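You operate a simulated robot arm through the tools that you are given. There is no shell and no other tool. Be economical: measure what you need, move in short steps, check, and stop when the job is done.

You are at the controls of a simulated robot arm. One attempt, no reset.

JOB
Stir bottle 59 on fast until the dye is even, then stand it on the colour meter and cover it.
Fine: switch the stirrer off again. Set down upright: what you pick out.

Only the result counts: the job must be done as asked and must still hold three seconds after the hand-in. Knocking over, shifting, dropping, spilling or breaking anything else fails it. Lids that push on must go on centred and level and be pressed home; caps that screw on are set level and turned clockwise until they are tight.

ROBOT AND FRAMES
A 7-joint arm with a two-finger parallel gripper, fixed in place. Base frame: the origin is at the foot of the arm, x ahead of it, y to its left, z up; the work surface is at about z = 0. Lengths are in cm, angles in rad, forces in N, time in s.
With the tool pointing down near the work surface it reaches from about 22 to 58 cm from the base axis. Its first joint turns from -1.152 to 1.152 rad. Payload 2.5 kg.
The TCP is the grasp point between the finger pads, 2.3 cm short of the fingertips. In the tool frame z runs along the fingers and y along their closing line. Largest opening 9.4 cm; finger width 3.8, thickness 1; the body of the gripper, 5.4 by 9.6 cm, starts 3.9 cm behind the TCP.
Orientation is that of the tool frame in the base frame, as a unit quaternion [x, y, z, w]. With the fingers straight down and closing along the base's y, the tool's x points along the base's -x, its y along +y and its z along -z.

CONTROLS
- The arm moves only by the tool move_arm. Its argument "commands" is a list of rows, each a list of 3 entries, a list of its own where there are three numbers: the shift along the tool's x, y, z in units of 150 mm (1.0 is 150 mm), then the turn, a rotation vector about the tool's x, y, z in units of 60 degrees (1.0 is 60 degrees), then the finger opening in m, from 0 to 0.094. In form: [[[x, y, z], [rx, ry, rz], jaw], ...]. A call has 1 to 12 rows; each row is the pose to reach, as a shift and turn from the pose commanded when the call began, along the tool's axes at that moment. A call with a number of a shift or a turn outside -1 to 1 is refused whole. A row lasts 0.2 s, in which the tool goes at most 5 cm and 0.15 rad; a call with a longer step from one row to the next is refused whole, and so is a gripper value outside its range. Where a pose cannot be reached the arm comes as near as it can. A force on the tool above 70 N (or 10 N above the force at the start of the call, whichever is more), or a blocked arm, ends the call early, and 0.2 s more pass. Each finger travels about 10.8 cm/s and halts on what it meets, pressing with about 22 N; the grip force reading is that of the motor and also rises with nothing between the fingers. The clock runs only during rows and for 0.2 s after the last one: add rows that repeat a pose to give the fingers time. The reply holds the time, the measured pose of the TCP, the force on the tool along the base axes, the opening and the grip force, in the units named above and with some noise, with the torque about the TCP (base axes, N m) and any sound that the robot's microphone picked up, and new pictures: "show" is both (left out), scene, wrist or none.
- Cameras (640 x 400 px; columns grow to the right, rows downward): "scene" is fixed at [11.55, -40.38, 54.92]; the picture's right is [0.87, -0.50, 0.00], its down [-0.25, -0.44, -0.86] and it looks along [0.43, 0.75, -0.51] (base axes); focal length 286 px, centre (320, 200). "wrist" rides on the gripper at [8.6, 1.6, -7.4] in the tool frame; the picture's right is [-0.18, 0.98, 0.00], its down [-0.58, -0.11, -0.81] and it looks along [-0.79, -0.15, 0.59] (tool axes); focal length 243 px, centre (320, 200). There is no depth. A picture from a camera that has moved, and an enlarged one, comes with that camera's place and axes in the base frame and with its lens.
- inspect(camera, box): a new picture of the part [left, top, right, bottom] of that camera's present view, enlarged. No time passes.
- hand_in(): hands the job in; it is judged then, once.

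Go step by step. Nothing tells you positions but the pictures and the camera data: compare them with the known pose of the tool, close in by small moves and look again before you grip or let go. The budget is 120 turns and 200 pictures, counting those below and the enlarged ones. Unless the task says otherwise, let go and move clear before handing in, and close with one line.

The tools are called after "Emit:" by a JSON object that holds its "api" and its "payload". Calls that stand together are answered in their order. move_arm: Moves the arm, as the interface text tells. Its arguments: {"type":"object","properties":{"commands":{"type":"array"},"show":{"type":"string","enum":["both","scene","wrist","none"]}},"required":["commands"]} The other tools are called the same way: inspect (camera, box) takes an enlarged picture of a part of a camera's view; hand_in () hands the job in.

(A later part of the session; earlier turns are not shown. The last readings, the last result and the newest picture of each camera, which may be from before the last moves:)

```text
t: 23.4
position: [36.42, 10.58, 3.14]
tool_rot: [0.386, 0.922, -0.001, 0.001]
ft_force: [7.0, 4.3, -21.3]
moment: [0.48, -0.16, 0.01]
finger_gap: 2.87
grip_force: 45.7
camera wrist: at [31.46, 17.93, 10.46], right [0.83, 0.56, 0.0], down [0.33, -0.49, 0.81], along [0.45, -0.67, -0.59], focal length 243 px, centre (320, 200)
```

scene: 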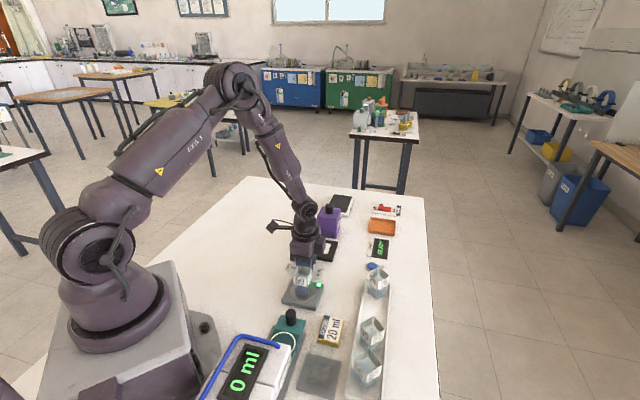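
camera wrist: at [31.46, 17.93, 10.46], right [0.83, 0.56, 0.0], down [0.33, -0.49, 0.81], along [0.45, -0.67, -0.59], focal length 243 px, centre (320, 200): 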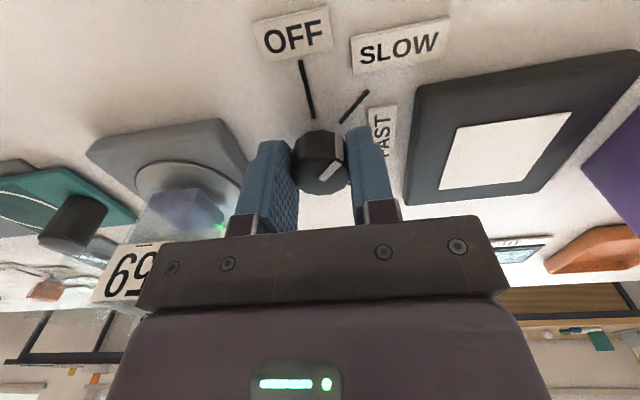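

The knob turned to SLOW and the lamp is lit. I'll continue to FAST.

Emit:
{"api": "move_arm", "payload": {"commands": [[[0, 0, 0.004], [0, 0, 0.125], 0.02], [[0, 0, 0.004], [0, 0, 0.25], 0.02], [[0, 0, 0.004], [0, 0, 0.375], 0.02], [[0, 0, 0.004], [0, 0, 0.5], 0.02], [[0, 0, 0.004], [0, 0, 0.625], 0.02], [[0, 0, 0.004], [0, 0, 0.75], 0.02], [[0, 0, 0.004], [0, 0, 0.75], 0.02]], "show": "both"}}

Emit:
{"api": "inspect", "payload": {"camera": "scene", "box": [260, 210, 356, 310]}}

Emit:
{"api": "inspect", "payload": {"camera": "wrist", "box": [200, 20, 440, 240]}}

```text
t: 25.0
position: [36.47, 10.55, 3.02]
tool_rot: [0.709, 0.706, 0.001, 0.003]
ft_force: [22.5, 16.3, -16.5]
moment: [0.61, 0.21, 0.33]
finger_gap: 2.88
grip_force: 44.8
camera wrist: at [38.17, 19.33, 10.49], right [0.98, -0.19, 0.01], down [-0.12, -0.58, 0.81], along [-0.15, -0.79, -0.59], focal length 243 px, centre (320, 200)
```

scene: 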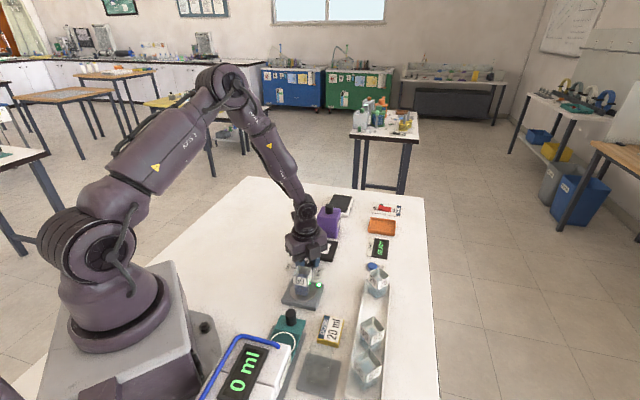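
wrist: 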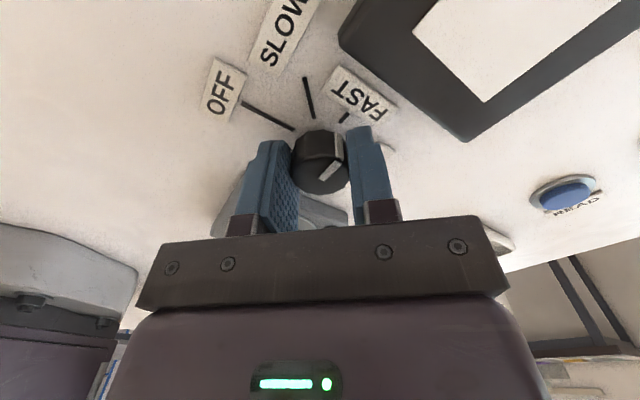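

```text
4.00 times, centred on (308, 260) of scene
camera zoom: at [11.56, -40.38, 54.92], right [0.87, -0.5, 0.0], down [-0.25, -0.44, -0.86], along [0.43, 0.75, -0.51], focal length 1144 px, centre (368, -40)
```

zoom: 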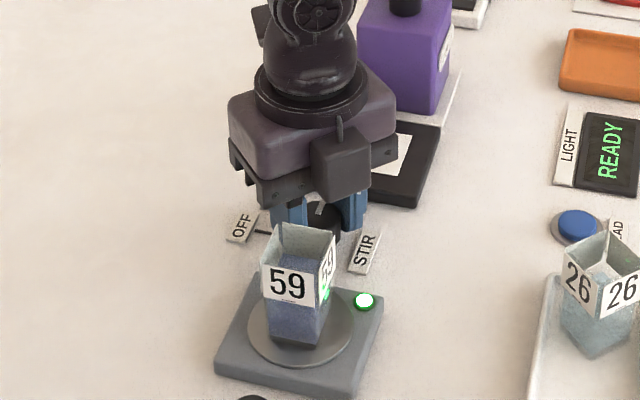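

```text
1.82 times, centred on (320, 130) of wrist
camera zoom: at [38.17, 19.33, 10.49], right [0.98, -0.19, 0.01], down [-0.12, -0.58, 0.81], along [-0.15, -0.79, -0.59], focal length 441 px, centre (320, 327)
```

zoom: 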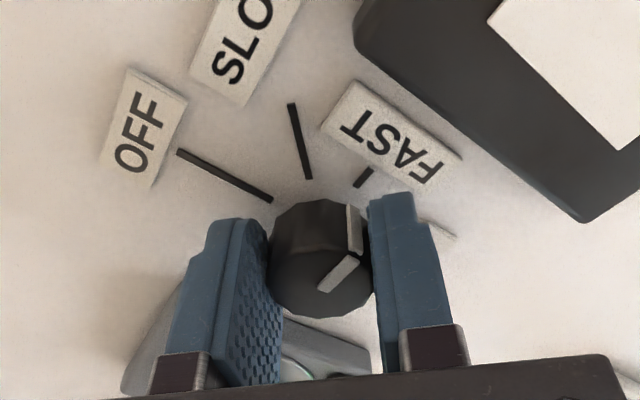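

The knob is at the FAST stop, and the dye is already spreading. I'll wait and watch the bottle.

Emit:
{"api": "move_arm", "payload": {"commands": [[[0, 0, 0], [0, 0, 0], 0.02], [[0, 0, 0], [0, 0, 0], 0.02], [[0, 0, 0], [0, 0, 0], 0.02], [[0, 0, 0], [0, 0, 0], 0.02], [[0, 0, 0], [0, 0, 0], 0.02], [[0, 0, 0], [0, 0, 0], 0.02], [[0, 0, 0], [0, 0, 0], 0.02], [[0, 0, 0], [0, 0, 0], 0.02], [[0, 0, 0], [0, 0, 0], 0.02], [[0, 0, 0], [0, 0, 0], 0.02], [[0, 0, 0], [0, 0, 0], 0.02], [[0, 0, 0], [0, 0, 0], 0.02]], "show": "none"}}

Emit:
{"api": "inspect", "payload": {"camera": "scene", "box": [280, 250, 340, 310]}}

```text
t: 27.6
position: [36.52, 10.61, 3.05]
tool_rot: [0.708, 0.706, 0.0, 0.002]
ft_force: [20.0, 18.4, -6.3]
moment: [0.21, 0.32, 0.22]
finger_gap: 2.9
grip_force: 45.0
```

```text
6.67 times, centred on (310, 280) of scene
camera zoom: at [11.55, -40.39, 54.92], right [0.87, -0.5, 0.0], down [-0.25, -0.44, -0.86], along [0.43, 0.75, -0.51], focal length 1907 px, centre (387, -333)
```

zoom: 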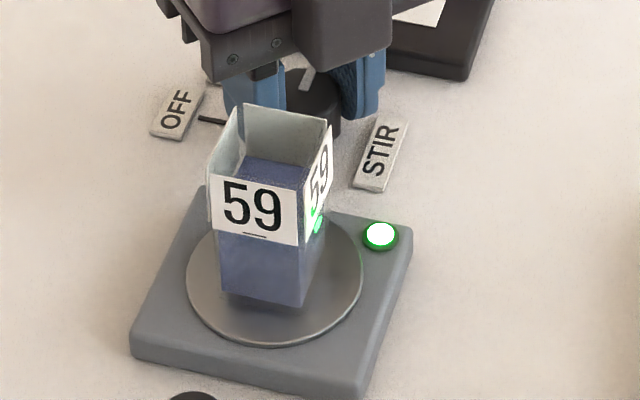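

Emit:
{"api": "move_arm", "payload": {"commands": [[[0, 0, 0], [0, 0, 0], 0.02], [[0, 0, 0], [0, 0, 0], 0.02], [[0, 0, 0], [0, 0, 0], 0.02], [[0, 0, 0], [0, 0, 0], 0.02], [[0, 0, 0], [0, 0, 0], 0.02], [[0, 0, 0], [0, 0, 0], 0.02], [[0, 0, 0], [0, 0, 0], 0.02], [[0, 0, 0], [0, 0, 0], 0.02], [[0, 0, 0], [0, 0, 0], 0.02], [[0, 0, 0], [0, 0, 0], 0.02], [[0, 0, 0], [0, 0, 0], 0.02], [[0, 0, 0], [0, 0, 0], 0.02]], "show": "none"}}

Emit:
{"api": "inspect", "payload": {"camera": "scene", "box": [280, 250, 340, 310]}}

```text
t: 30.2
position: [36.66, 10.64, 3.15]
tool_rot: [0.708, 0.706, 0.002, 0.003]
ft_force: [19.4, 17.1, -3.3]
moment: [0.21, 0.34, 0.18]
finger_gap: 2.88
grip_force: 44.8
```

```text
6.67 times, centred on (310, 280) of scene
camera zoom: at [11.55, -40.39, 54.92], right [0.87, -0.5, 0.0], down [-0.25, -0.44, -0.86], along [0.43, 0.75, -0.51], focal length 1907 px, centre (387, -333)
```

zoom: 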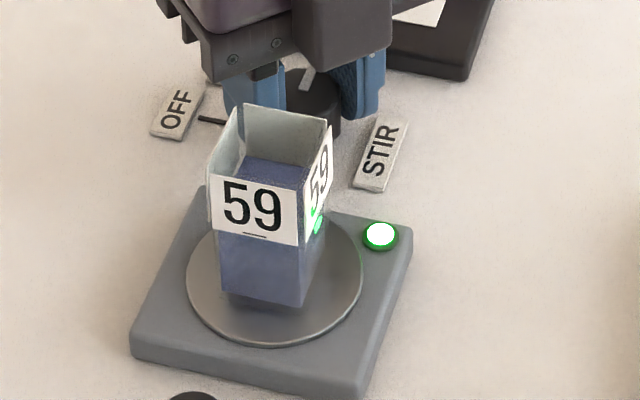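

Emit:
{"api": "move_arm", "payload": {"commands": [[[0, 0, 0], [0, 0, 0], 0.02], [[0, 0, 0], [0, 0, 0], 0.02], [[0, 0, 0], [0, 0, 0], 0.02], [[0, 0, 0], [0, 0, 0], 0.02], [[0, 0, 0], [0, 0, 0], 0.02], [[0, 0, 0], [0, 0, 0], 0.02], [[0, 0, 0], [0, 0, 0], 0.02], [[0, 0, 0], [0, 0, 0], 0.02], [[0, 0, 0], [0, 0, 0], 0.02], [[0, 0, 0], [0, 0, 0], 0.02], [[0, 0, 0], [0, 0, 0], 0.02], [[0, 0, 0], [0, 0, 0], 0.02]], "show": "none"}}

Emit:
{"api": "move_arm", "payload": {"commands": [[[0, 0, 0], [0, 0, 0], 0.02], [[0, 0, 0], [0, 0, 0], 0.02], [[0, 0, 0], [0, 0, 0], 0.02], [[0, 0, 0], [0, 0, 0], 0.02], [[0, 0, 0], [0, 0, 0], 0.02], [[0, 0, 0], [0, 0, 0], 0.02], [[0, 0, 0], [0, 0, 0], 0.02], [[0, 0, 0], [0, 0, 0], 0.02], [[0, 0, 0], [0, 0, 0], 0.02], [[0, 0, 0], [0, 0, 0], 0.02], [[0, 0, 0], [0, 0, 0], 0.02], [[0, 0, 0], [0, 0, 0], 0.02]], "show": "none"}}

Emit:
{"api": "inspect", "payload": {"camera": "scene", "box": [290, 260, 330, 300]}}

```text
t: 32.8
position: [36.5, 10.54, 3.04]
tool_rot: [0.708, 0.706, 0.001, 0.002]
ft_force: [20.2, 17.4, -0.4]
moment: [0.13, 0.34, 0.16]
finger_gap: 2.91
grip_force: 44.5
```

```text
t: 35.4
position: [36.62, 10.57, 3.12]
tool_rot: [0.708, 0.706, 0.001, 0.003]
ft_force: [18.7, 17.3, 0.8]
moment: [0.19, 0.38, 0.15]
finger_gap: 2.89
grip_force: 44.7
```

```text
10.00 times, centred on (310, 280) of scene
camera zoom: at [11.55, -40.39, 54.92], right [0.87, -0.5, 0.0], down [-0.25, -0.44, -0.86], along [0.43, 0.75, -0.51], focal length 2861 px, centre (420, -600)
```

zoom: 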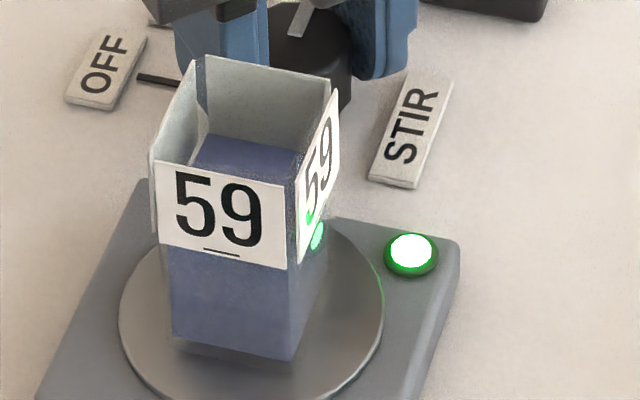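

Emit:
{"api": "move_arm", "payload": {"commands": [[[0, 0, 0], [0, 0, 0], 0.02], [[0, 0, 0], [0, 0, 0], 0.02], [[0, 0, 0], [0, 0, 0], 0.02], [[0, 0, 0], [0, 0, 0], 0.02], [[0, 0, 0], [0, 0, 0], 0.02], [[0, 0, 0], [0, 0, 0], 0.02], [[0, 0, 0], [0, 0, 0], 0.02], [[0, 0, 0], [0, 0, 0], 0.02], [[0, 0, 0], [0, 0, 0], 0.02], [[0, 0, 0], [0, 0, 0], 0.02], [[0, 0, 0], [0, 0, 0], 0.02], [[0, 0, 0], [0, 0, 0], 0.02]], "show": "none"}}

Emit:
{"api": "move_arm", "payload": {"commands": [[[0, 0, 0], [0, 0, 0], 0.02], [[0, 0, 0], [0, 0, 0], 0.02], [[0, 0, 0], [0, 0, 0], 0.02], [[0, 0, 0], [0, 0, 0], 0.02], [[0, 0, 0], [0, 0, 0], 0.02], [[0, 0, 0], [0, 0, 0], 0.02], [[0, 0, 0], [0, 0, 0], 0.02], [[0, 0, 0], [0, 0, 0], 0.02], [[0, 0, 0], [0, 0, 0], 0.02], [[0, 0, 0], [0, 0, 0], 0.02], [[0, 0, 0], [0, 0, 0], 0.02], [[0, 0, 0], [0, 0, 0], 0.02]], "show": "none"}}

Emit:
{"api": "inspect", "payload": {"camera": "scene", "box": [290, 260, 330, 300]}}

```text
t: 38.0
position: [36.5, 10.62, 3.0]
tool_rot: [0.708, 0.706, 0.001, 0.003]
ft_force: [19.2, 16.4, 0.3]
moment: [0.15, 0.38, 0.17]
finger_gap: 2.89
grip_force: 44.8
```

```text
t: 40.6
position: [36.62, 10.63, 3.21]
tool_rot: [0.709, 0.706, 0.001, 0.003]
ft_force: [19.5, 16.6, 0.4]
moment: [0.14, 0.35, 0.17]
finger_gap: 2.89
grip_force: 44.4
```

```text
10.00 times, centred on (310, 280) of scene
camera zoom: at [11.55, -40.39, 54.92], right [0.87, -0.5, 0.0], down [-0.25, -0.44, -0.86], along [0.43, 0.75, -0.51], focal length 2861 px, centre (420, -600)
```

zoom: 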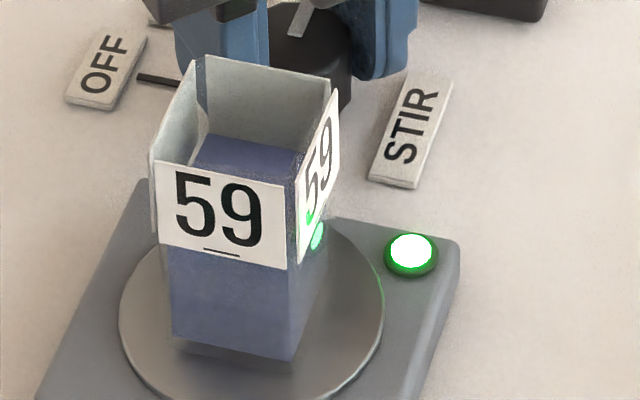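

The dye is uniform and no longer changing. I'll turn the knob back to OFF.

Emit:
{"api": "move_arm", "payload": {"commands": [[[0, 0, 0], [0, 0, -0.125], 0.02], [[0, 0, 0], [0, 0, -0.25], 0.02], [[0, 0, 0], [0, 0, -0.375], 0.02], [[0, 0, 0], [0, 0, -0.5], 0.02], [[0, 0, 0], [0, 0, -0.625], 0.02], [[0, 0, 0], [0, 0, -0.75], 0.02]], "show": "none"}}

Emit:
{"api": "move_arm", "payload": {"commands": [[[0, 0, 0], [0, 0, -0.125], 0.02], [[0, 0, 0], [0, 0, -0.25], 0.02], [[0, 0, 0], [0, 0, -0.375], 0.02], [[0, 0, 0], [0, 0, -0.5], 0.02], [[0, 0, 0], [0, 0, -0.625], 0.02], [[0, 0, 0], [0, 0, -0.76], 0.02], [[0, 0, 0], [0, 0, -0.76], 0.02]], "show": "wrist"}}

Emit:
{"api": "inspect", "payload": {"camera": "wrist", "box": [200, 20, 440, 240]}}

Emit:
{"api": "inspect", "payload": {"camera": "scene", "box": [280, 250, 340, 310]}}

```text
t: 42.0
position: [36.35, 10.66, 3.08]
tool_rot: [0.384, 0.923, -0.001, 0.0]
ft_force: [5.9, 21.3, 11.4]
moment: [0.07, 0.03, 0.04]
finger_gap: 2.89
grip_force: 45.4
```

```text
t: 43.6
position: [36.41, 10.38, 3.07]
tool_rot: [-0.003, 1.0, -0.003, -0.001]
ft_force: [-11.8, 9.8, 35.4]
moment: [0.7, 0.1, -0.19]
finger_gap: 2.91
grip_force: 45.1
camera wrist: at [27.72, 12.05, 10.45], right [0.18, 0.98, 0.0], down [0.58, -0.1, 0.81], along [0.79, -0.15, -0.59], focal length 243 px, centre (320, 200)
```

wrist: 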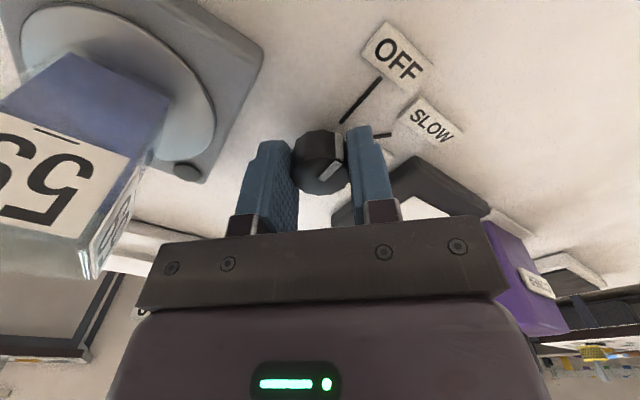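

```text
1.82 times, centred on (320, 130) of wrist
camera zoom: at [27.72, 12.05, 10.45], right [0.18, 0.98, 0.0], down [0.58, -0.1, 0.81], along [0.79, -0.15, -0.59], focal length 441 px, centre (320, 327)
```

zoom: 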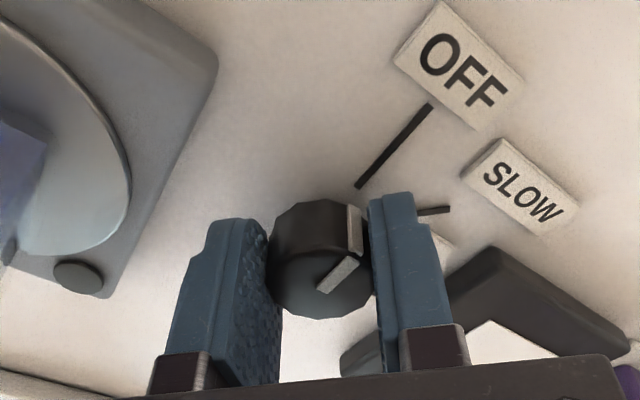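

```text
6.67 times, centred on (310, 280) of scene
camera zoom: at [11.54, -40.39, 54.92], right [0.87, -0.5, 0.0], down [-0.25, -0.44, -0.86], along [0.43, 0.75, -0.51], focal length 1907 px, centre (387, -333)
```

zoom: 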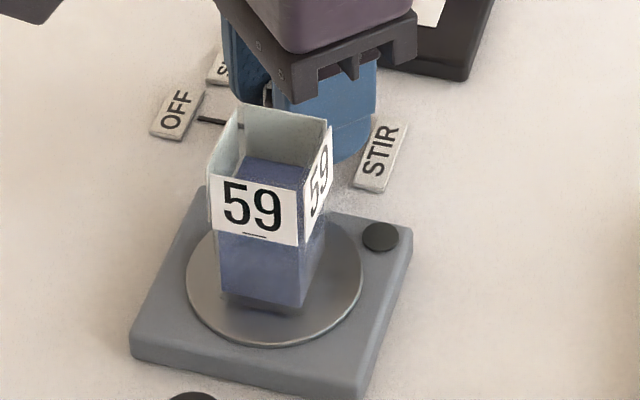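

The lamp is out. I'll release the knob and rise.

Emit:
{"api": "move_arm", "payload": {"commands": [[[0, 0, 0], [0, 0, 0], 0.035], [[0, 0, 0], [0, 0, 0], 0.052], [[0, 0, 0], [0, 0, 0], 0.052], [[0, 0, -0.15], [0, 0, 0], 0.052], [[0, 0, -0.4], [0, 0, 0], 0.06], [[0, 0, -0.65], [0, 0, 0], 0.06], [[0, 0, -0.9], [0, 0, 0], 0.06], [[0, 0, -0.9], [0, 0, 0], 0.06]], "show": "wrist"}}

Emit:
{"api": "inspect", "payload": {"camera": "wrist", "box": [240, 0, 480, 150]}}

Emit:
{"api": "inspect", "payload": {"camera": "scene", "box": [270, 180, 382, 290]}}

```text
t: 45.4
position: [36.35, 10.52, 16.33]
tool_rot: [-0.002, 1.0, -0.003, -0.001]
ft_force: [0.2, 0.9, 0.4]
moment: [0.02, -0.01, -0.01]
finger_gap: 5.98
grip_force: 0.1
camera wrist: at [27.66, 12.27, 23.77], right [0.18, 0.98, 0.0], down [0.58, -0.1, 0.81], along [0.79, -0.15, -0.59], focal length 243 px, centre (320, 200)
```

wrist: 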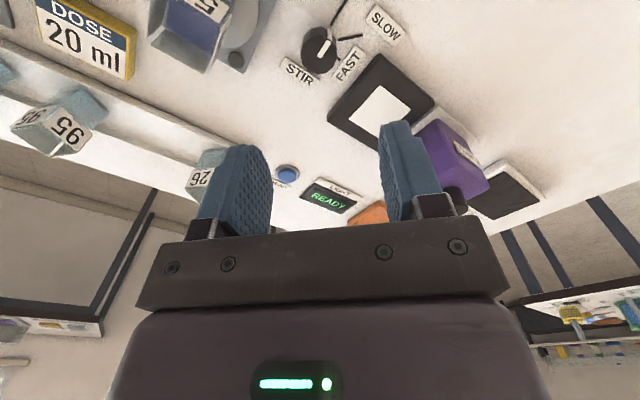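

```text
2.67 times, centred on (360, 75) of wrist
camera zoom: at [27.66, 12.27, 23.77], right [0.18, 0.98, 0.0], down [0.58, -0.1, 0.81], along [0.79, -0.15, -0.59], focal length 647 px, centre (213, 533)
```

zoom: 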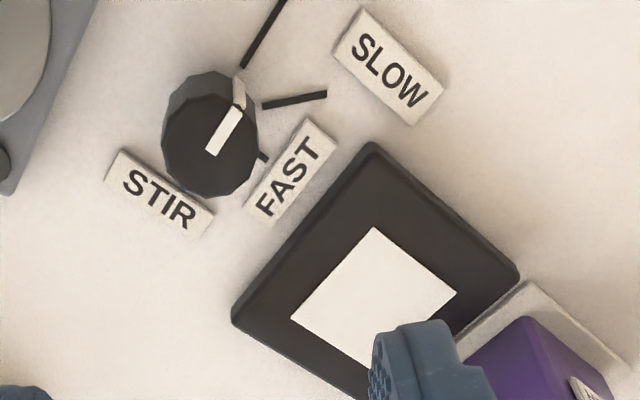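

```text
3.64 times, centred on (326, 235) of scene
camera zoom: at [11.55, -40.38, 54.92], right [0.87, -0.5, 0.0], down [-0.25, -0.44, -0.86], along [0.43, 0.75, -0.51], focal length 1040 px, centre (298, 73)
```

zoom: 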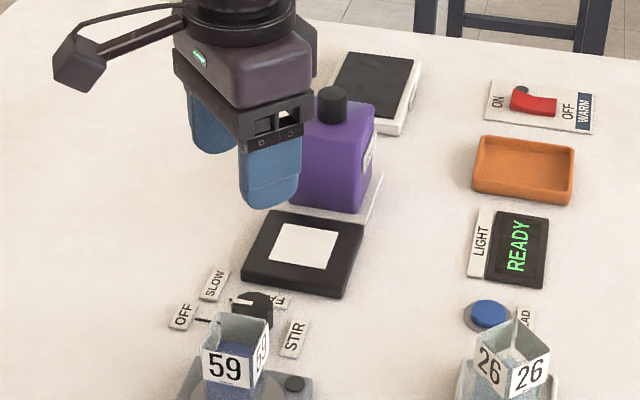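

The stirrer is off. I'll go back to the bottle with the gripper at 45°.

Emit:
{"api": "move_arm", "payload": {"commands": [[[0.05, -0.08, 0], [0, 0, -0.13], 0.06], [[0.11, -0.16, 0], [0, 0, -0.26], 0.06], [[0.17, -0.25, 0], [0, 0, -0.39], 0.06], [[0.23, -0.34, 0], [0, 0, -0.52], 0.06], [[0.29, -0.43, 0], [0, 0, -0.64], 0.06], [[0.327, -0.487, 0], [0, 0, -0.75], 0.06], [[0.327, -0.487, 0], [0, 0, -0.75], 0.06]], "show": "wrist"}}

Emit:
{"api": "inspect", "payload": {"camera": "wrist", "box": [200, 0, 440, 150]}}

```text
t: 47.0
position: [31.42, 3.26, 16.43]
tool_rot: [-0.386, 0.923, -0.001, -0.001]
ft_force: [0.4, 0.5, -0.4]
moment: [-0.01, -0.02, 0.03]
finger_gap: 6.0
grip_force: 0.0
camera wrist: at [24.21, -1.74, 23.86], right [-0.57, 0.82, 0.0], down [0.49, 0.34, 0.8], along [0.66, 0.46, -0.59], focal length 243 px, centre (320, 200)
```

wrist: 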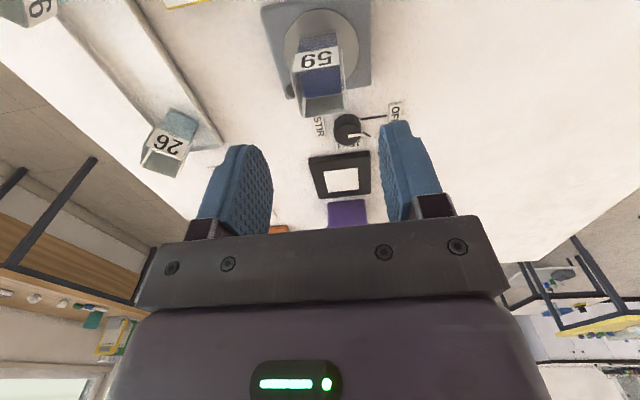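

```text
2.67 times, centred on (320, 75) of wrist
camera zoom: at [24.21, -1.74, 23.86], right [-0.57, 0.82, 0.0], down [0.49, 0.34, 0.8], along [0.66, 0.46, -0.59], focal length 647 px, centre (320, 533)
```

zoom: 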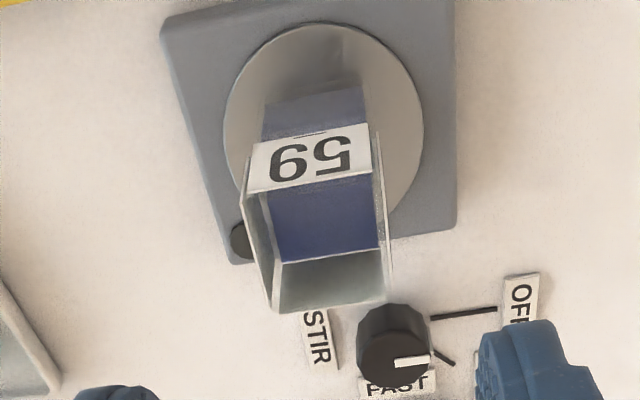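

The bottle is in the same place as when I released it. I'll descend, close, and check.

Emit:
{"api": "move_arm", "payload": {"commands": [[[0, 0, 0.2], [0, 0, 0], 0.06], [[0, 0, 0.4], [0, 0, 0], 0.06], [[0, 0, 0.58], [0, 0, 0], 0.06], [[0, 0, 0.68], [0, 0, 0], 0.06], [[0, 0, 0.722], [0, 0, 0], 0.06], [[0, 0, 0.722], [0, 0, 0], 0.06], [[0, 0, 0.722], [0, 0, 0], 0.045], [[0, 0, 0.722], [0, 0, 0], 0.025], [[0, 0, 0.722], [0, 0, 0], 0.025], [[0, 0, 0.722], [0, 0, 0], 0.025]], "show": "both"}}

```text
t: 49.2
position: [31.44, 2.98, 5.73]
tool_rot: [-0.385, 0.923, -0.002, -0.001]
ft_force: [0.1, -0.3, -0.6]
moment: [0.02, 0.02, 0.03]
finger_gap: 3.37
grip_force: 22.3
camera wrist: at [24.31, -1.92, 13.08], right [-0.57, 0.82, 0.0], down [0.49, 0.34, 0.8], along [0.66, 0.46, -0.59], focal length 243 px, centre (320, 200)
```

scene: 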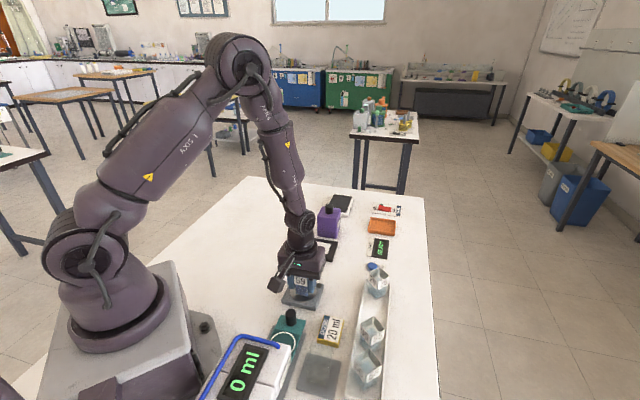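
wrist: 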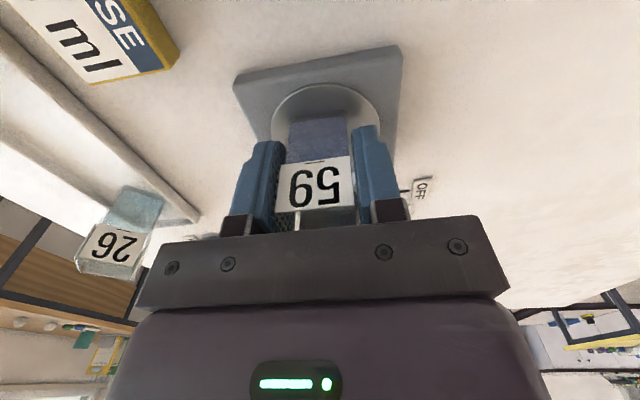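

Gripped. I'll lift gently.

Emit:
{"api": "move_arm", "payload": {"commands": [[[0, 0, -0.03], [0, 0, 0], 0.025], [[0, 0, -0.1], [0, 0, 0], 0.025], [[0, 0, -0.2], [0, 0, 0], 0.025], [[0, 0, -0.32], [0, 0, 0], 0.025], [[0, 0, -0.44], [0, 0, 0], 0.025], [[0, 0, -0.56], [0, 0, 0], 0.025], [[0, 0, -0.66], [0, 0, 0], 0.025], [[0, 0, -0.7], [0, 0, 0], 0.025]], "show": "none"}}

Emit:
{"api": "move_arm", "payload": {"commands": [[[-0.03, 0, 0], [0, 0, 0], 0.025], [[-0.1, 0, 0], [0, 0, 0], 0.025], [[-0.2, 0, 0], [0, 0, 0], 0.025], [[-0.32, 0, 0], [0, 0, 0], 0.025], [[-0.44, 0, 0], [0, 0, 0], 0.025], [[-0.56, 0, 0], [0, 0, 0], 0.025], [[-0.68, 0, 0], [0, 0, 0], 0.025], [[-0.8, 0, 0], [0, 0, 0], 0.025], [[-0.9, 0, 0], [0, 0, 0], 0.025], [[-0.96, 0, 0], [0, 0, 0], 0.025], [[-0.99, 0, 0], [0, 0, 0], 0.025], [[-0.99, 0, 0], [0, 0, 0], 0.025]], "show": "both"}}

Emit:
{"api": "inspect", "payload": {"camera": "wrist", "box": [200, 0, 440, 150]}}

```text
t: 51.0
position: [31.66, 3.14, 16.26]
tool_rot: [-0.385, 0.923, -0.002, -0.001]
ft_force: [-0.9, 0.7, -0.7]
moment: [0.01, 0.03, 0.04]
finger_gap: 3.34
grip_force: 22.1
```

```text
t: 53.6
position: [41.91, 13.63, 16.12]
tool_rot: [-0.385, 0.923, -0.001, -0.001]
ft_force: [-0.3, 0.4, -0.5]
moment: [0.0, -0.01, -0.02]
finger_gap: 3.36
grip_force: 22.6
camera wrist: at [34.66, 8.77, 23.56], right [-0.57, 0.82, 0.0], down [0.49, 0.34, 0.8], along [0.66, 0.46, -0.59], focal length 243 px, centre (320, 200)
```

scene: 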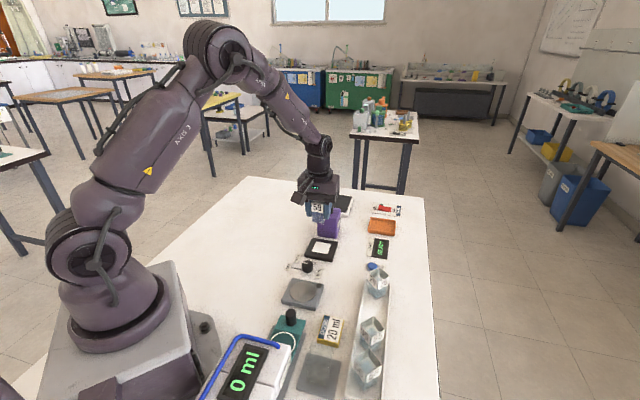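
wrist: 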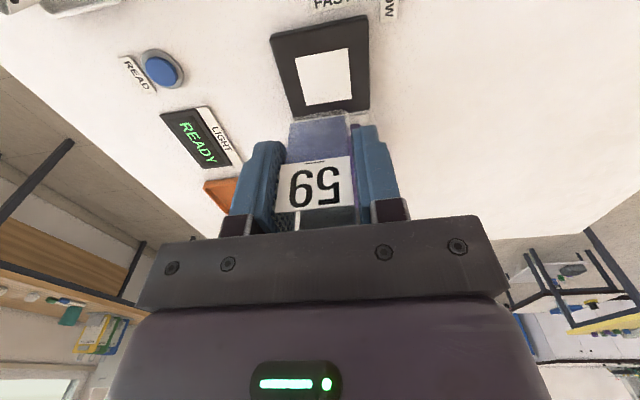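

```text
2.67 times, centred on (320, 75) of wrist
camera zoom: at [34.66, 8.77, 23.56], right [-0.57, 0.82, 0.0], down [0.49, 0.34, 0.8], along [0.66, 0.46, -0.59], focal length 647 px, centre (320, 533)
```

zoom: 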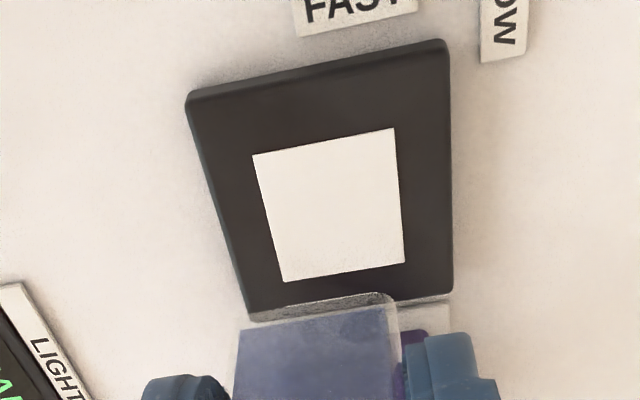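

The meter window centre is at about (43.85,15.65). I'll move over it and lower.

Emit:
{"api": "move_arm", "payload": {"commands": [[[-0.06, 0, 0], [0, 0, 0], 0.025], [[-0.13, 0.002, 0], [0, 0, 0], 0.025], [[-0.187, 0.003, 0.02], [0, 0, 0], 0.025], [[-0.187, 0.003, 0.1], [0, 0, 0], 0.025], [[-0.187, 0.003, 0.2], [0, 0, 0], 0.025], [[-0.187, 0.003, 0.32], [0, 0, 0], 0.025], [[-0.187, 0.003, 0.44], [0, 0, 0], 0.025], [[-0.187, 0.003, 0.54], [0, 0, 0], 0.025], [[-0.187, 0.003, 0.6], [0, 0, 0], 0.025], [[-0.187, 0.003, 0.6], [0, 0, 0], 0.025]], "show": "both"}}

Emit:
{"api": "inspect", "payload": {"camera": "scene", "box": [280, 190, 376, 270]}}

Emit:
{"api": "inspect", "payload": {"camera": "wrist", "box": [220, 20, 420, 160]}}

```text
t: 55.8
position: [43.99, 15.59, 7.19]
tool_rot: [-0.385, 0.923, -0.002, -0.002]
ft_force: [0.0, 0.3, -0.6]
moment: [-0.03, -0.02, 0.0]
finger_gap: 3.37
grip_force: 22.3
camera wrist: at [36.75, 10.64, 14.55], right [-0.57, 0.82, 0.0], down [0.49, 0.34, 0.8], along [0.66, 0.46, -0.59], focal length 243 px, centre (320, 200)
```

scene: 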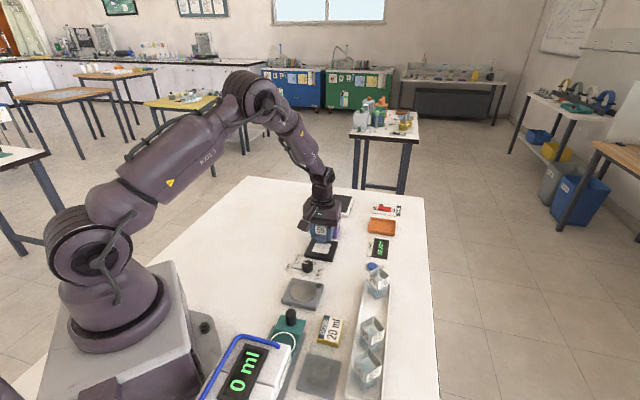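
wrist: 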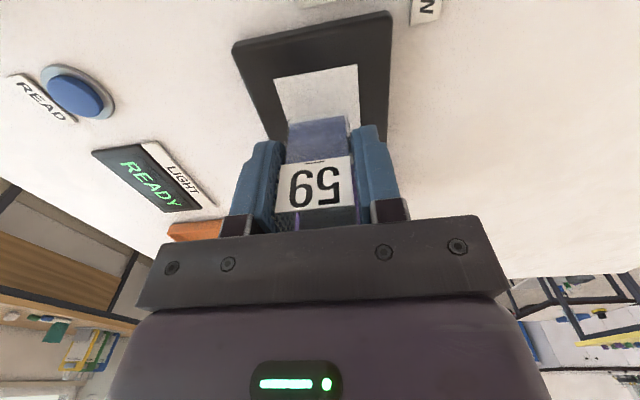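

```text
5.00 times, centred on (328, 230) of scene
camera zoom: at [11.55, -40.38, 54.92], right [0.87, -0.5, 0.0], down [-0.25, -0.44, -0.86], along [0.43, 0.75, -0.51], focal length 1430 px, centre (280, 50)
```

zoom: 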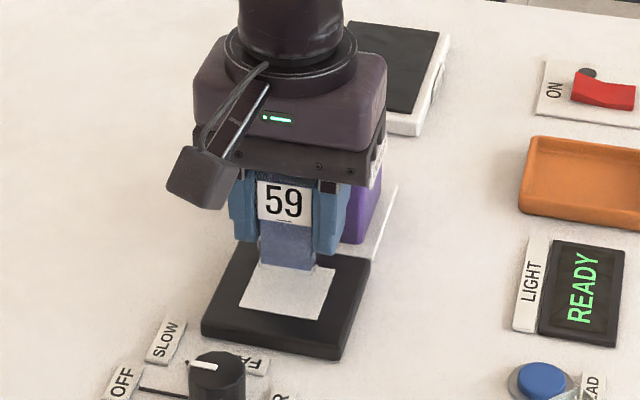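

```text
2.86 times, centred on (320, 90) of wrist
camera zoom: at [36.75, 10.64, 14.55], right [-0.57, 0.82, 0.0], down [0.49, 0.34, 0.8], along [0.66, 0.46, -0.59], focal length 693 px, centre (320, 514)
```

zoom: 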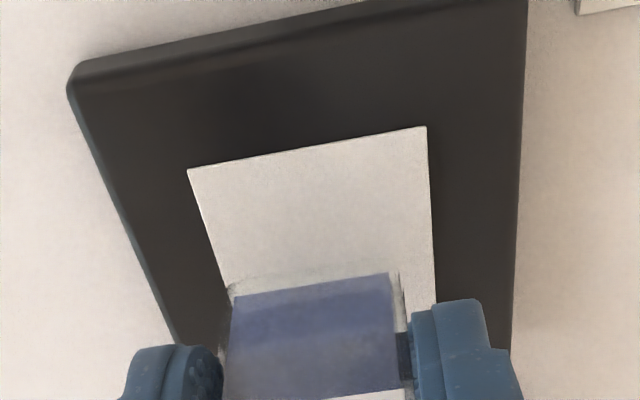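

Emit:
{"api": "move_arm", "payload": {"commands": [[[0, 0, 0.03], [0, 0, 0], 0.025], [[0, 0, 0.07], [0, 0, 0], 0.025], [[0, 0, 0.1], [0, 0, 0], 0.025], [[0, 0, 0.1], [0, 0, 0], 0.025]], "show": "none"}}

Emit:
{"api": "inspect", "payload": {"camera": "scene", "box": [300, 220, 348, 260]}}

```text
t: 56.8
position: [43.81, 15.64, 5.66]
tool_rot: [-0.385, 0.923, -0.001, -0.002]
ft_force: [-0.1, 0.4, 0.9]
moment: [-0.05, -0.01, 0.01]
finger_gap: 3.39
grip_force: 21.9
```

```text
10.00 times, centred on (324, 240) of scene
camera zoom: at [11.55, -40.38, 54.92], right [0.87, -0.5, 0.0], down [-0.25, -0.44, -0.86], along [0.43, 0.75, -0.51], focal length 2861 px, centre (280, -200)
```

zoom: 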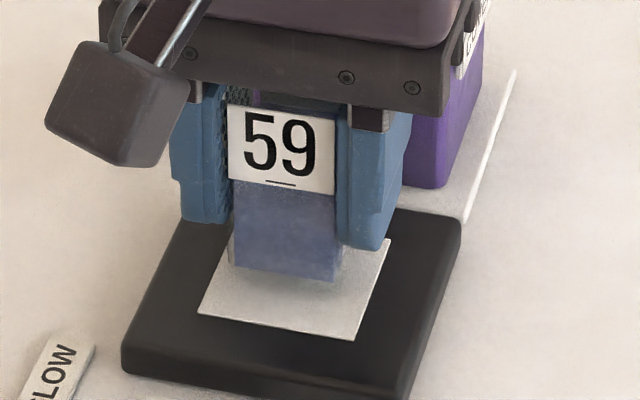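

Emit:
{"api": "move_arm", "payload": {"commands": [[[0, 0, 0.015], [0, 0, 0], 0.025], [[0, 0, 0.03], [0, 0, 0], 0.025], [[0, 0, 0.03], [0, 0, 0], 0.025]], "show": "none"}}

Emit:
{"api": "inspect", "payload": {"camera": "scene", "box": [300, 220, 348, 260]}}

```text
t: 57.6
position: [43.75, 15.67, 5.15]
tool_rot: [-0.385, 0.923, -0.002, -0.001]
ft_force: [0.2, -0.4, -0.4]
moment: [-0.02, 0.02, -0.04]
finger_gap: 3.36
grip_force: 22.3
```

```text
10.00 times, centred on (324, 240) of scene
camera zoom: at [11.55, -40.38, 54.92], right [0.87, -0.5, 0.0], down [-0.25, -0.44, -0.86], along [0.43, 0.75, -0.51], focal length 2861 px, centre (280, -200)
```

zoom: 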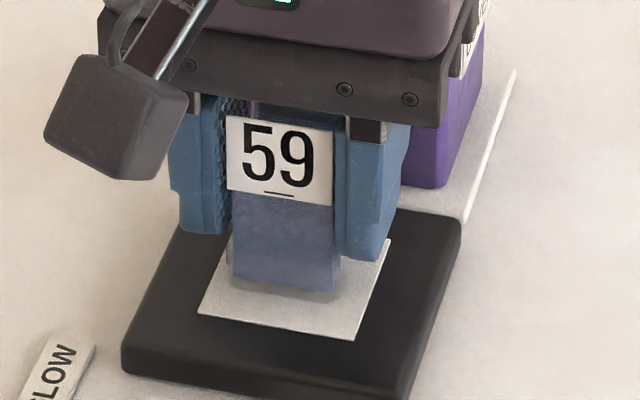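

Emit:
{"api": "move_arm", "payload": {"commands": [[[0, 0, 0.01], [0, 0, 0], 0.025], [[0, 0, 0.02], [0, 0, 0], 0.025], [[0, 0, 0.02], [0, 0, 0], 0.025]], "show": "none"}}

Emit:
{"api": "inspect", "payload": {"camera": "scene", "box": [300, 220, 348, 260]}}

```text
t: 58.4
position: [44.02, 15.87, 5.17]
tool_rot: [-0.385, 0.923, -0.002, 0.0]
ft_force: [-1.6, -3.0, 18.1]
moment: [0.06, 0.05, 0.03]
finger_gap: 3.38
grip_force: 21.8
```

```text
10.00 times, centred on (324, 240) of scene
camera zoom: at [11.54, -40.39, 54.92], right [0.87, -0.5, 0.0], down [-0.25, -0.44, -0.86], along [0.43, 0.75, -0.51], focal length 2861 px, centre (280, -200)
```

zoom: 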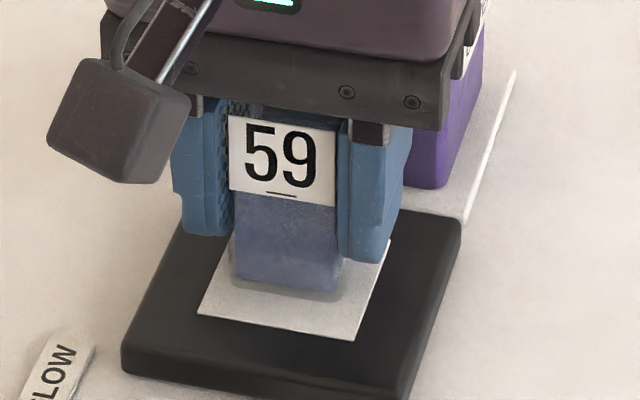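

Emit:
{"api": "inspect", "payload": {"camera": "wrist", "box": [200, 20, 440, 180]}}

Emit:
{"api": "inspect", "payload": {"camera": "scene", "box": [314, 236, 342, 258]}}

```text
2.50 times, centred on (320, 100) of wrist
camera zoom: at [36.65, 10.89, 12.49], right [-0.57, 0.82, 0.0], down [0.48, 0.34, 0.81], along [0.66, 0.46, -0.59], focal length 606 px, centre (320, 450)
```

zoom: 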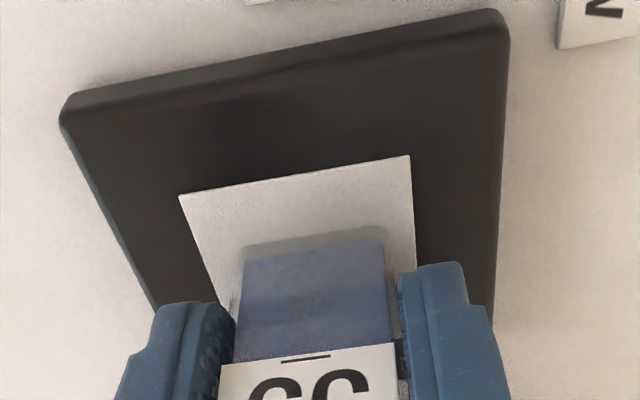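

```text
16.00 times, centred on (328, 247) of scene
camera zoom: at [11.54, -40.39, 54.92], right [0.87, -0.5, 0.0], down [-0.25, -0.44, -0.86], along [0.43, 0.75, -0.51], focal length 4577 px, centre (192, -552)
```

zoom: 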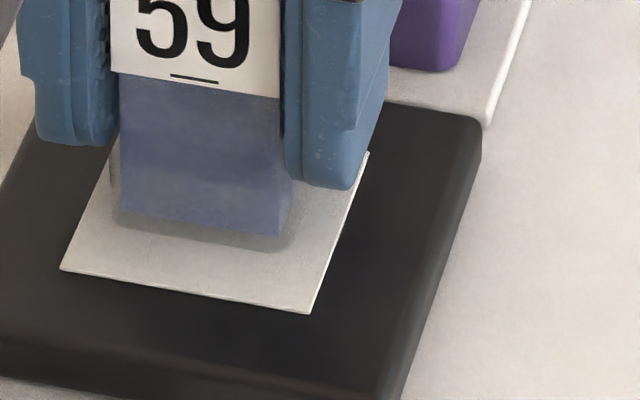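

Contact made, but the bottle sits about 0.9 cm too far back on the window. I'll lift slightly, shift toward -row, and set it down again.

Emit:
{"api": "move_arm", "payload": {"commands": [[[0, 0, -0.03], [0, 0, 0], 0.025], [[0.02, 0, -0.04], [0, 0, 0], 0.025], [[0.045, 0, -0.04], [0, 0, 0], 0.025], [[0.063, 0, -0.04], [0, 0, 0], 0.025], [[0.063, 0, -0.02], [0, 0, 0], 0.025], [[0.063, 0, -0.005], [0, 0, 0], 0.025], [[0.063, 0, -0.005], [0, 0, 0], 0.025]], "show": "none"}}

Emit:
{"api": "inspect", "payload": {"camera": "scene", "box": [314, 236, 342, 258]}}

Emit:
{"api": "inspect", "payload": {"camera": "wrist", "box": [200, 20, 440, 180]}}

```text
t: 60.0
position: [43.1, 15.15, 5.0]
tool_rot: [-0.385, 0.923, -0.002, 0.0]
ft_force: [-5.6, 0.7, 16.4]
moment: [0.16, 0.1, 0.1]
finger_gap: 3.35
grip_force: 22.0
```

```text
16.00 times, centred on (328, 247) of scene
camera zoom: at [11.54, -40.39, 54.92], right [0.87, -0.5, 0.0], down [-0.25, -0.44, -0.86], along [0.43, 0.75, -0.51], focal length 4577 px, centre (192, -552)
```

zoom: 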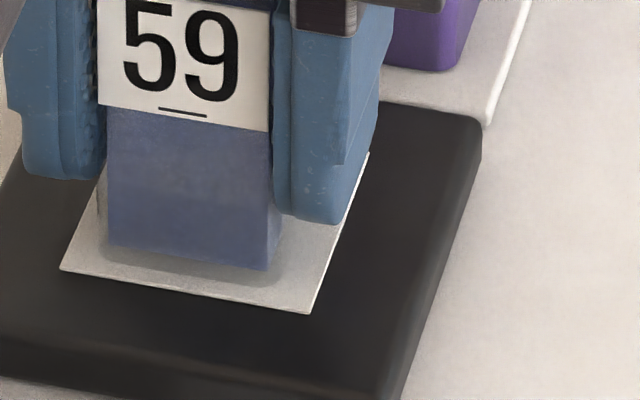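

```text
2.50 times, centred on (320, 100) of wrist
camera zoom: at [36.03, 10.18, 12.5], right [-0.57, 0.82, 0.0], down [0.49, 0.34, 0.81], along [0.66, 0.46, -0.59], focal length 606 px, centre (320, 450)
```

zoom: 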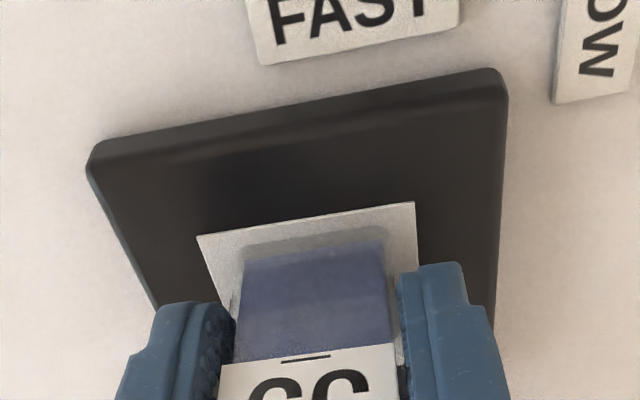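

It is centred on the window now. I'll release and rise.

Emit:
{"api": "move_arm", "payload": {"commands": [[[0, 0, -0.006], [0, 0, 0], 0.025], [[0, 0, -0.008], [0, 0, 0], 0.034], [[0, 0, -0.008], [0, 0, 0], 0.045], [[0, 0, -0.008], [0, 0, 0], 0.06], [[0, 0, -0.008], [0, 0, 0], 0.06], [[0, 0, -0.1], [0, 0, 0], 0.06], [[0, 0, -0.3], [0, 0, 0], 0.06], [[0, 0, -0.5], [0, 0, 0], 0.06], [[0, 0, -0.75], [0, 0, 0], 0.06], [[0, 0, -0.95], [0, 0, 0], 0.06], [[0, 0, -0.95], [0, 0, 0], 0.06]], "show": "both"}}

Emit:
{"api": "inspect", "payload": {"camera": "scene", "box": [290, 190, 370, 260]}}

Emit:
{"api": "inspect", "payload": {"camera": "wrist", "box": [200, 0, 440, 180]}}

```text
t: 62.4
position: [43.02, 15.01, 19.51]
tool_rot: [-0.385, 0.923, -0.001, -0.002]
ft_force: [0.6, -0.7, 0.2]
moment: [-0.01, -0.01, 0.01]
finger_gap: 5.99
grip_force: 0.0
camera wrist: at [35.77, 10.08, 26.83], right [-0.57, 0.82, 0.0], down [0.49, 0.34, 0.8], along [0.66, 0.46, -0.59], focal length 243 px, centre (320, 200)
```

scene: 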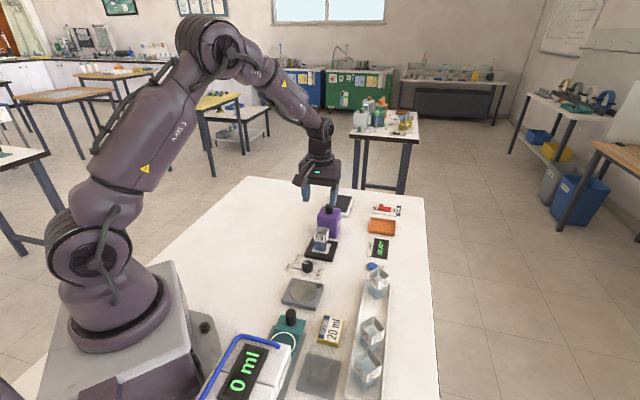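
wrist: 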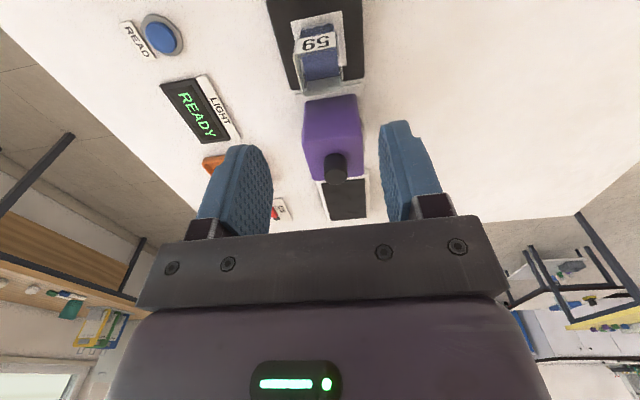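

```text
5.71 times, centred on (330, 225) of scene
camera zoom: at [11.55, -40.38, 54.92], right [0.87, -0.5, 0.0], down [-0.25, -0.44, -0.86], along [0.43, 0.75, -0.51], focal length 1635 px, centre (263, 57)
```

zoom: 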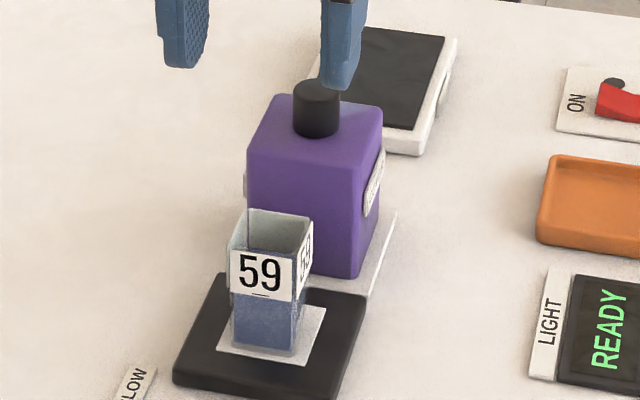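

```text
2.22 times, centred on (320, 90) of wrist
camera zoom: at [35.77, 10.08, 26.83], right [-0.57, 0.82, 0.0], down [0.49, 0.34, 0.8], along [0.66, 0.46, -0.59], focal length 539 px, centre (320, 444)
```

zoom: 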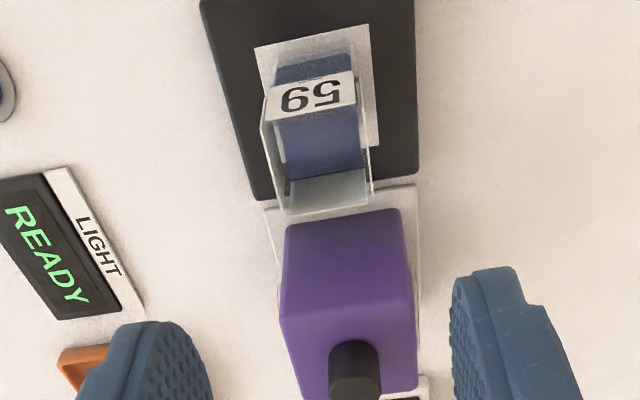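

The bottle is standing on the window, upright. Now the cover: I'll move above it for a closer look.

Emit:
{"api": "move_arm", "payload": {"commands": [[[-0.17, 0, 0], [0, 0, 0], 0.05], [[-0.34, 0, 0], [0, 0, 0], 0.05], [[-0.5, 0, 0], [0, 0, 0], 0.05], [[-0.5, 0, 0], [0, 0, 0], 0.05]], "show": "wrist"}}

Emit:
{"api": "inspect", "payload": {"camera": "wrist", "box": [200, 0, 440, 180]}}

Emit:
{"api": "inspect", "payload": {"camera": "scene", "box": [290, 170, 370, 240]}}

```text
t: 63.4
position: [48.65, 20.38, 19.35]
tool_rot: [-0.384, 0.923, -0.002, -0.001]
ft_force: [0.3, 0.2, 0.2]
moment: [0.0, -0.01, 0.01]
finger_gap: 4.98
grip_force: 0.0
camera wrist: at [41.41, 15.46, 26.85], right [-0.57, 0.82, 0.0], down [0.49, 0.34, 0.8], along [0.66, 0.46, -0.59], focal length 243 px, centre (320, 200)
```

wrist: 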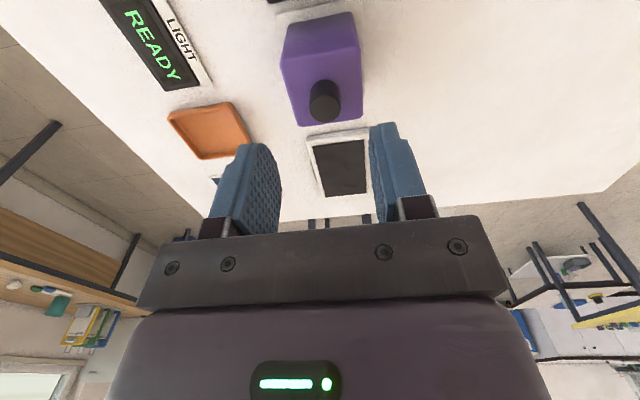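

```text
2.22 times, centred on (320, 90) of wrist
camera zoom: at [41.41, 15.46, 26.85], right [-0.57, 0.82, 0.0], down [0.49, 0.34, 0.8], along [0.66, 0.46, -0.59], focal length 539 px, centre (320, 444)
```

zoom: 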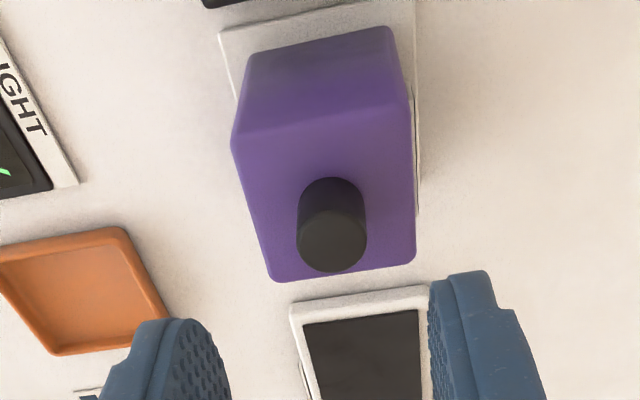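

```text
5.71 times, centred on (330, 205) of scene
camera zoom: at [11.55, -40.38, 54.92], right [0.87, -0.5, 0.0], down [-0.25, -0.44, -0.86], along [0.43, 0.75, -0.51], focal length 1635 px, centre (263, 171)
```

zoom: 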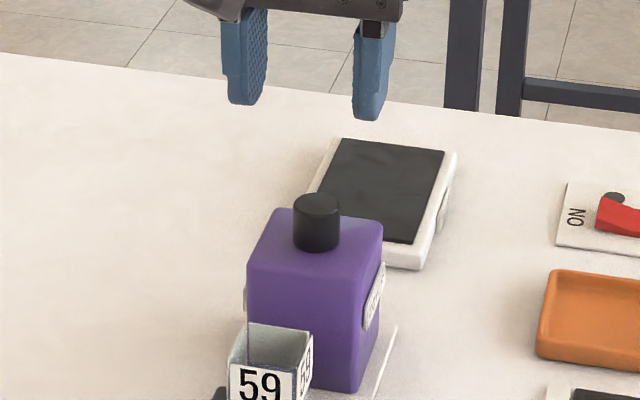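

The cover's knob is at about (50.7,22.3), with its top near z 9. I'll move over it and descend partway.

Emit:
{"api": "move_arm", "payload": {"commands": [[[-0.1, -0.002, 0], [0, 0, 0], 0.05], [[-0.186, -0.004, 0.05], [0, 0, 0], 0.05], [[-0.186, -0.005, 0.25], [0, 0, 0], 0.05], [[-0.186, -0.005, 0.4], [0, 0, 0], 0.05], [[-0.186, -0.005, 0.4], [0, 0, 0], 0.05]], "show": "wrist"}}

Emit:
{"api": "inspect", "payload": {"camera": "wrist", "box": [200, 0, 440, 180]}}

Emit:
{"api": "inspect", "payload": {"camera": "scene", "box": [290, 170, 370, 240]}}

```text
t: 64.6
position: [50.51, 22.16, 13.24]
tool_rot: [-0.386, 0.923, -0.002, -0.002]
ft_force: [0.0, -0.4, -0.6]
moment: [-0.01, 0.02, 0.02]
finger_gap: 5.03
grip_force: 0.1
camera wrist: at [43.34, 17.32, 20.6], right [-0.57, 0.82, 0.0], down [0.49, 0.34, 0.8], along [0.66, 0.46, -0.59], focal length 243 px, centre (320, 200)
```

wrist: 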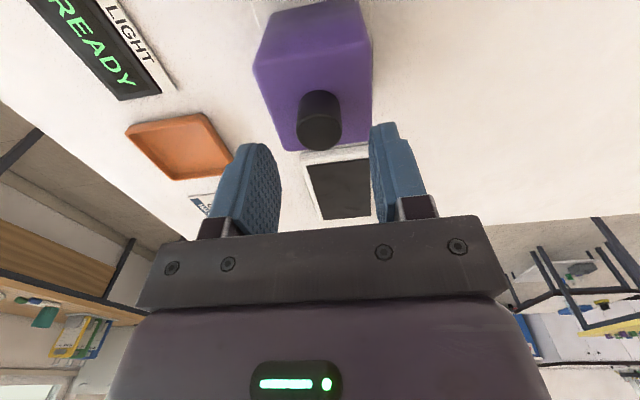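

```text
2.22 times, centred on (320, 90) of wrist
camera zoom: at [43.34, 17.32, 20.6], right [-0.57, 0.82, 0.0], down [0.49, 0.34, 0.8], along [0.66, 0.46, -0.59], focal length 539 px, centre (320, 444)
```

zoom: 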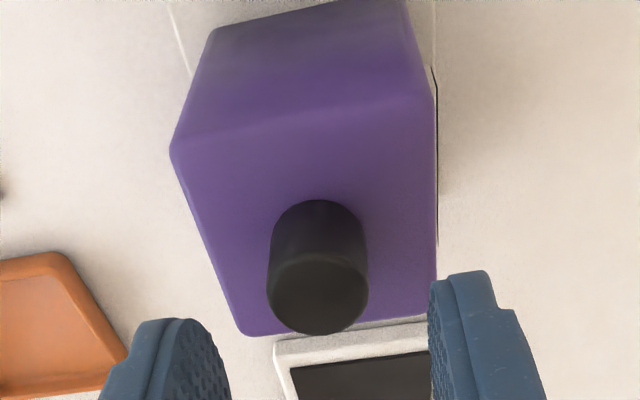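

```text
5.71 times, centred on (330, 205) of scene
camera zoom: at [11.55, -40.38, 54.92], right [0.87, -0.5, 0.0], down [-0.25, -0.44, -0.86], along [0.43, 0.75, -0.51], focal length 1635 px, centre (263, 171)
```

zoom: 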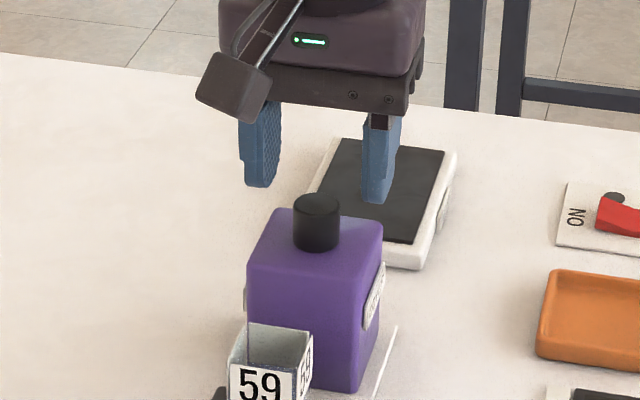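

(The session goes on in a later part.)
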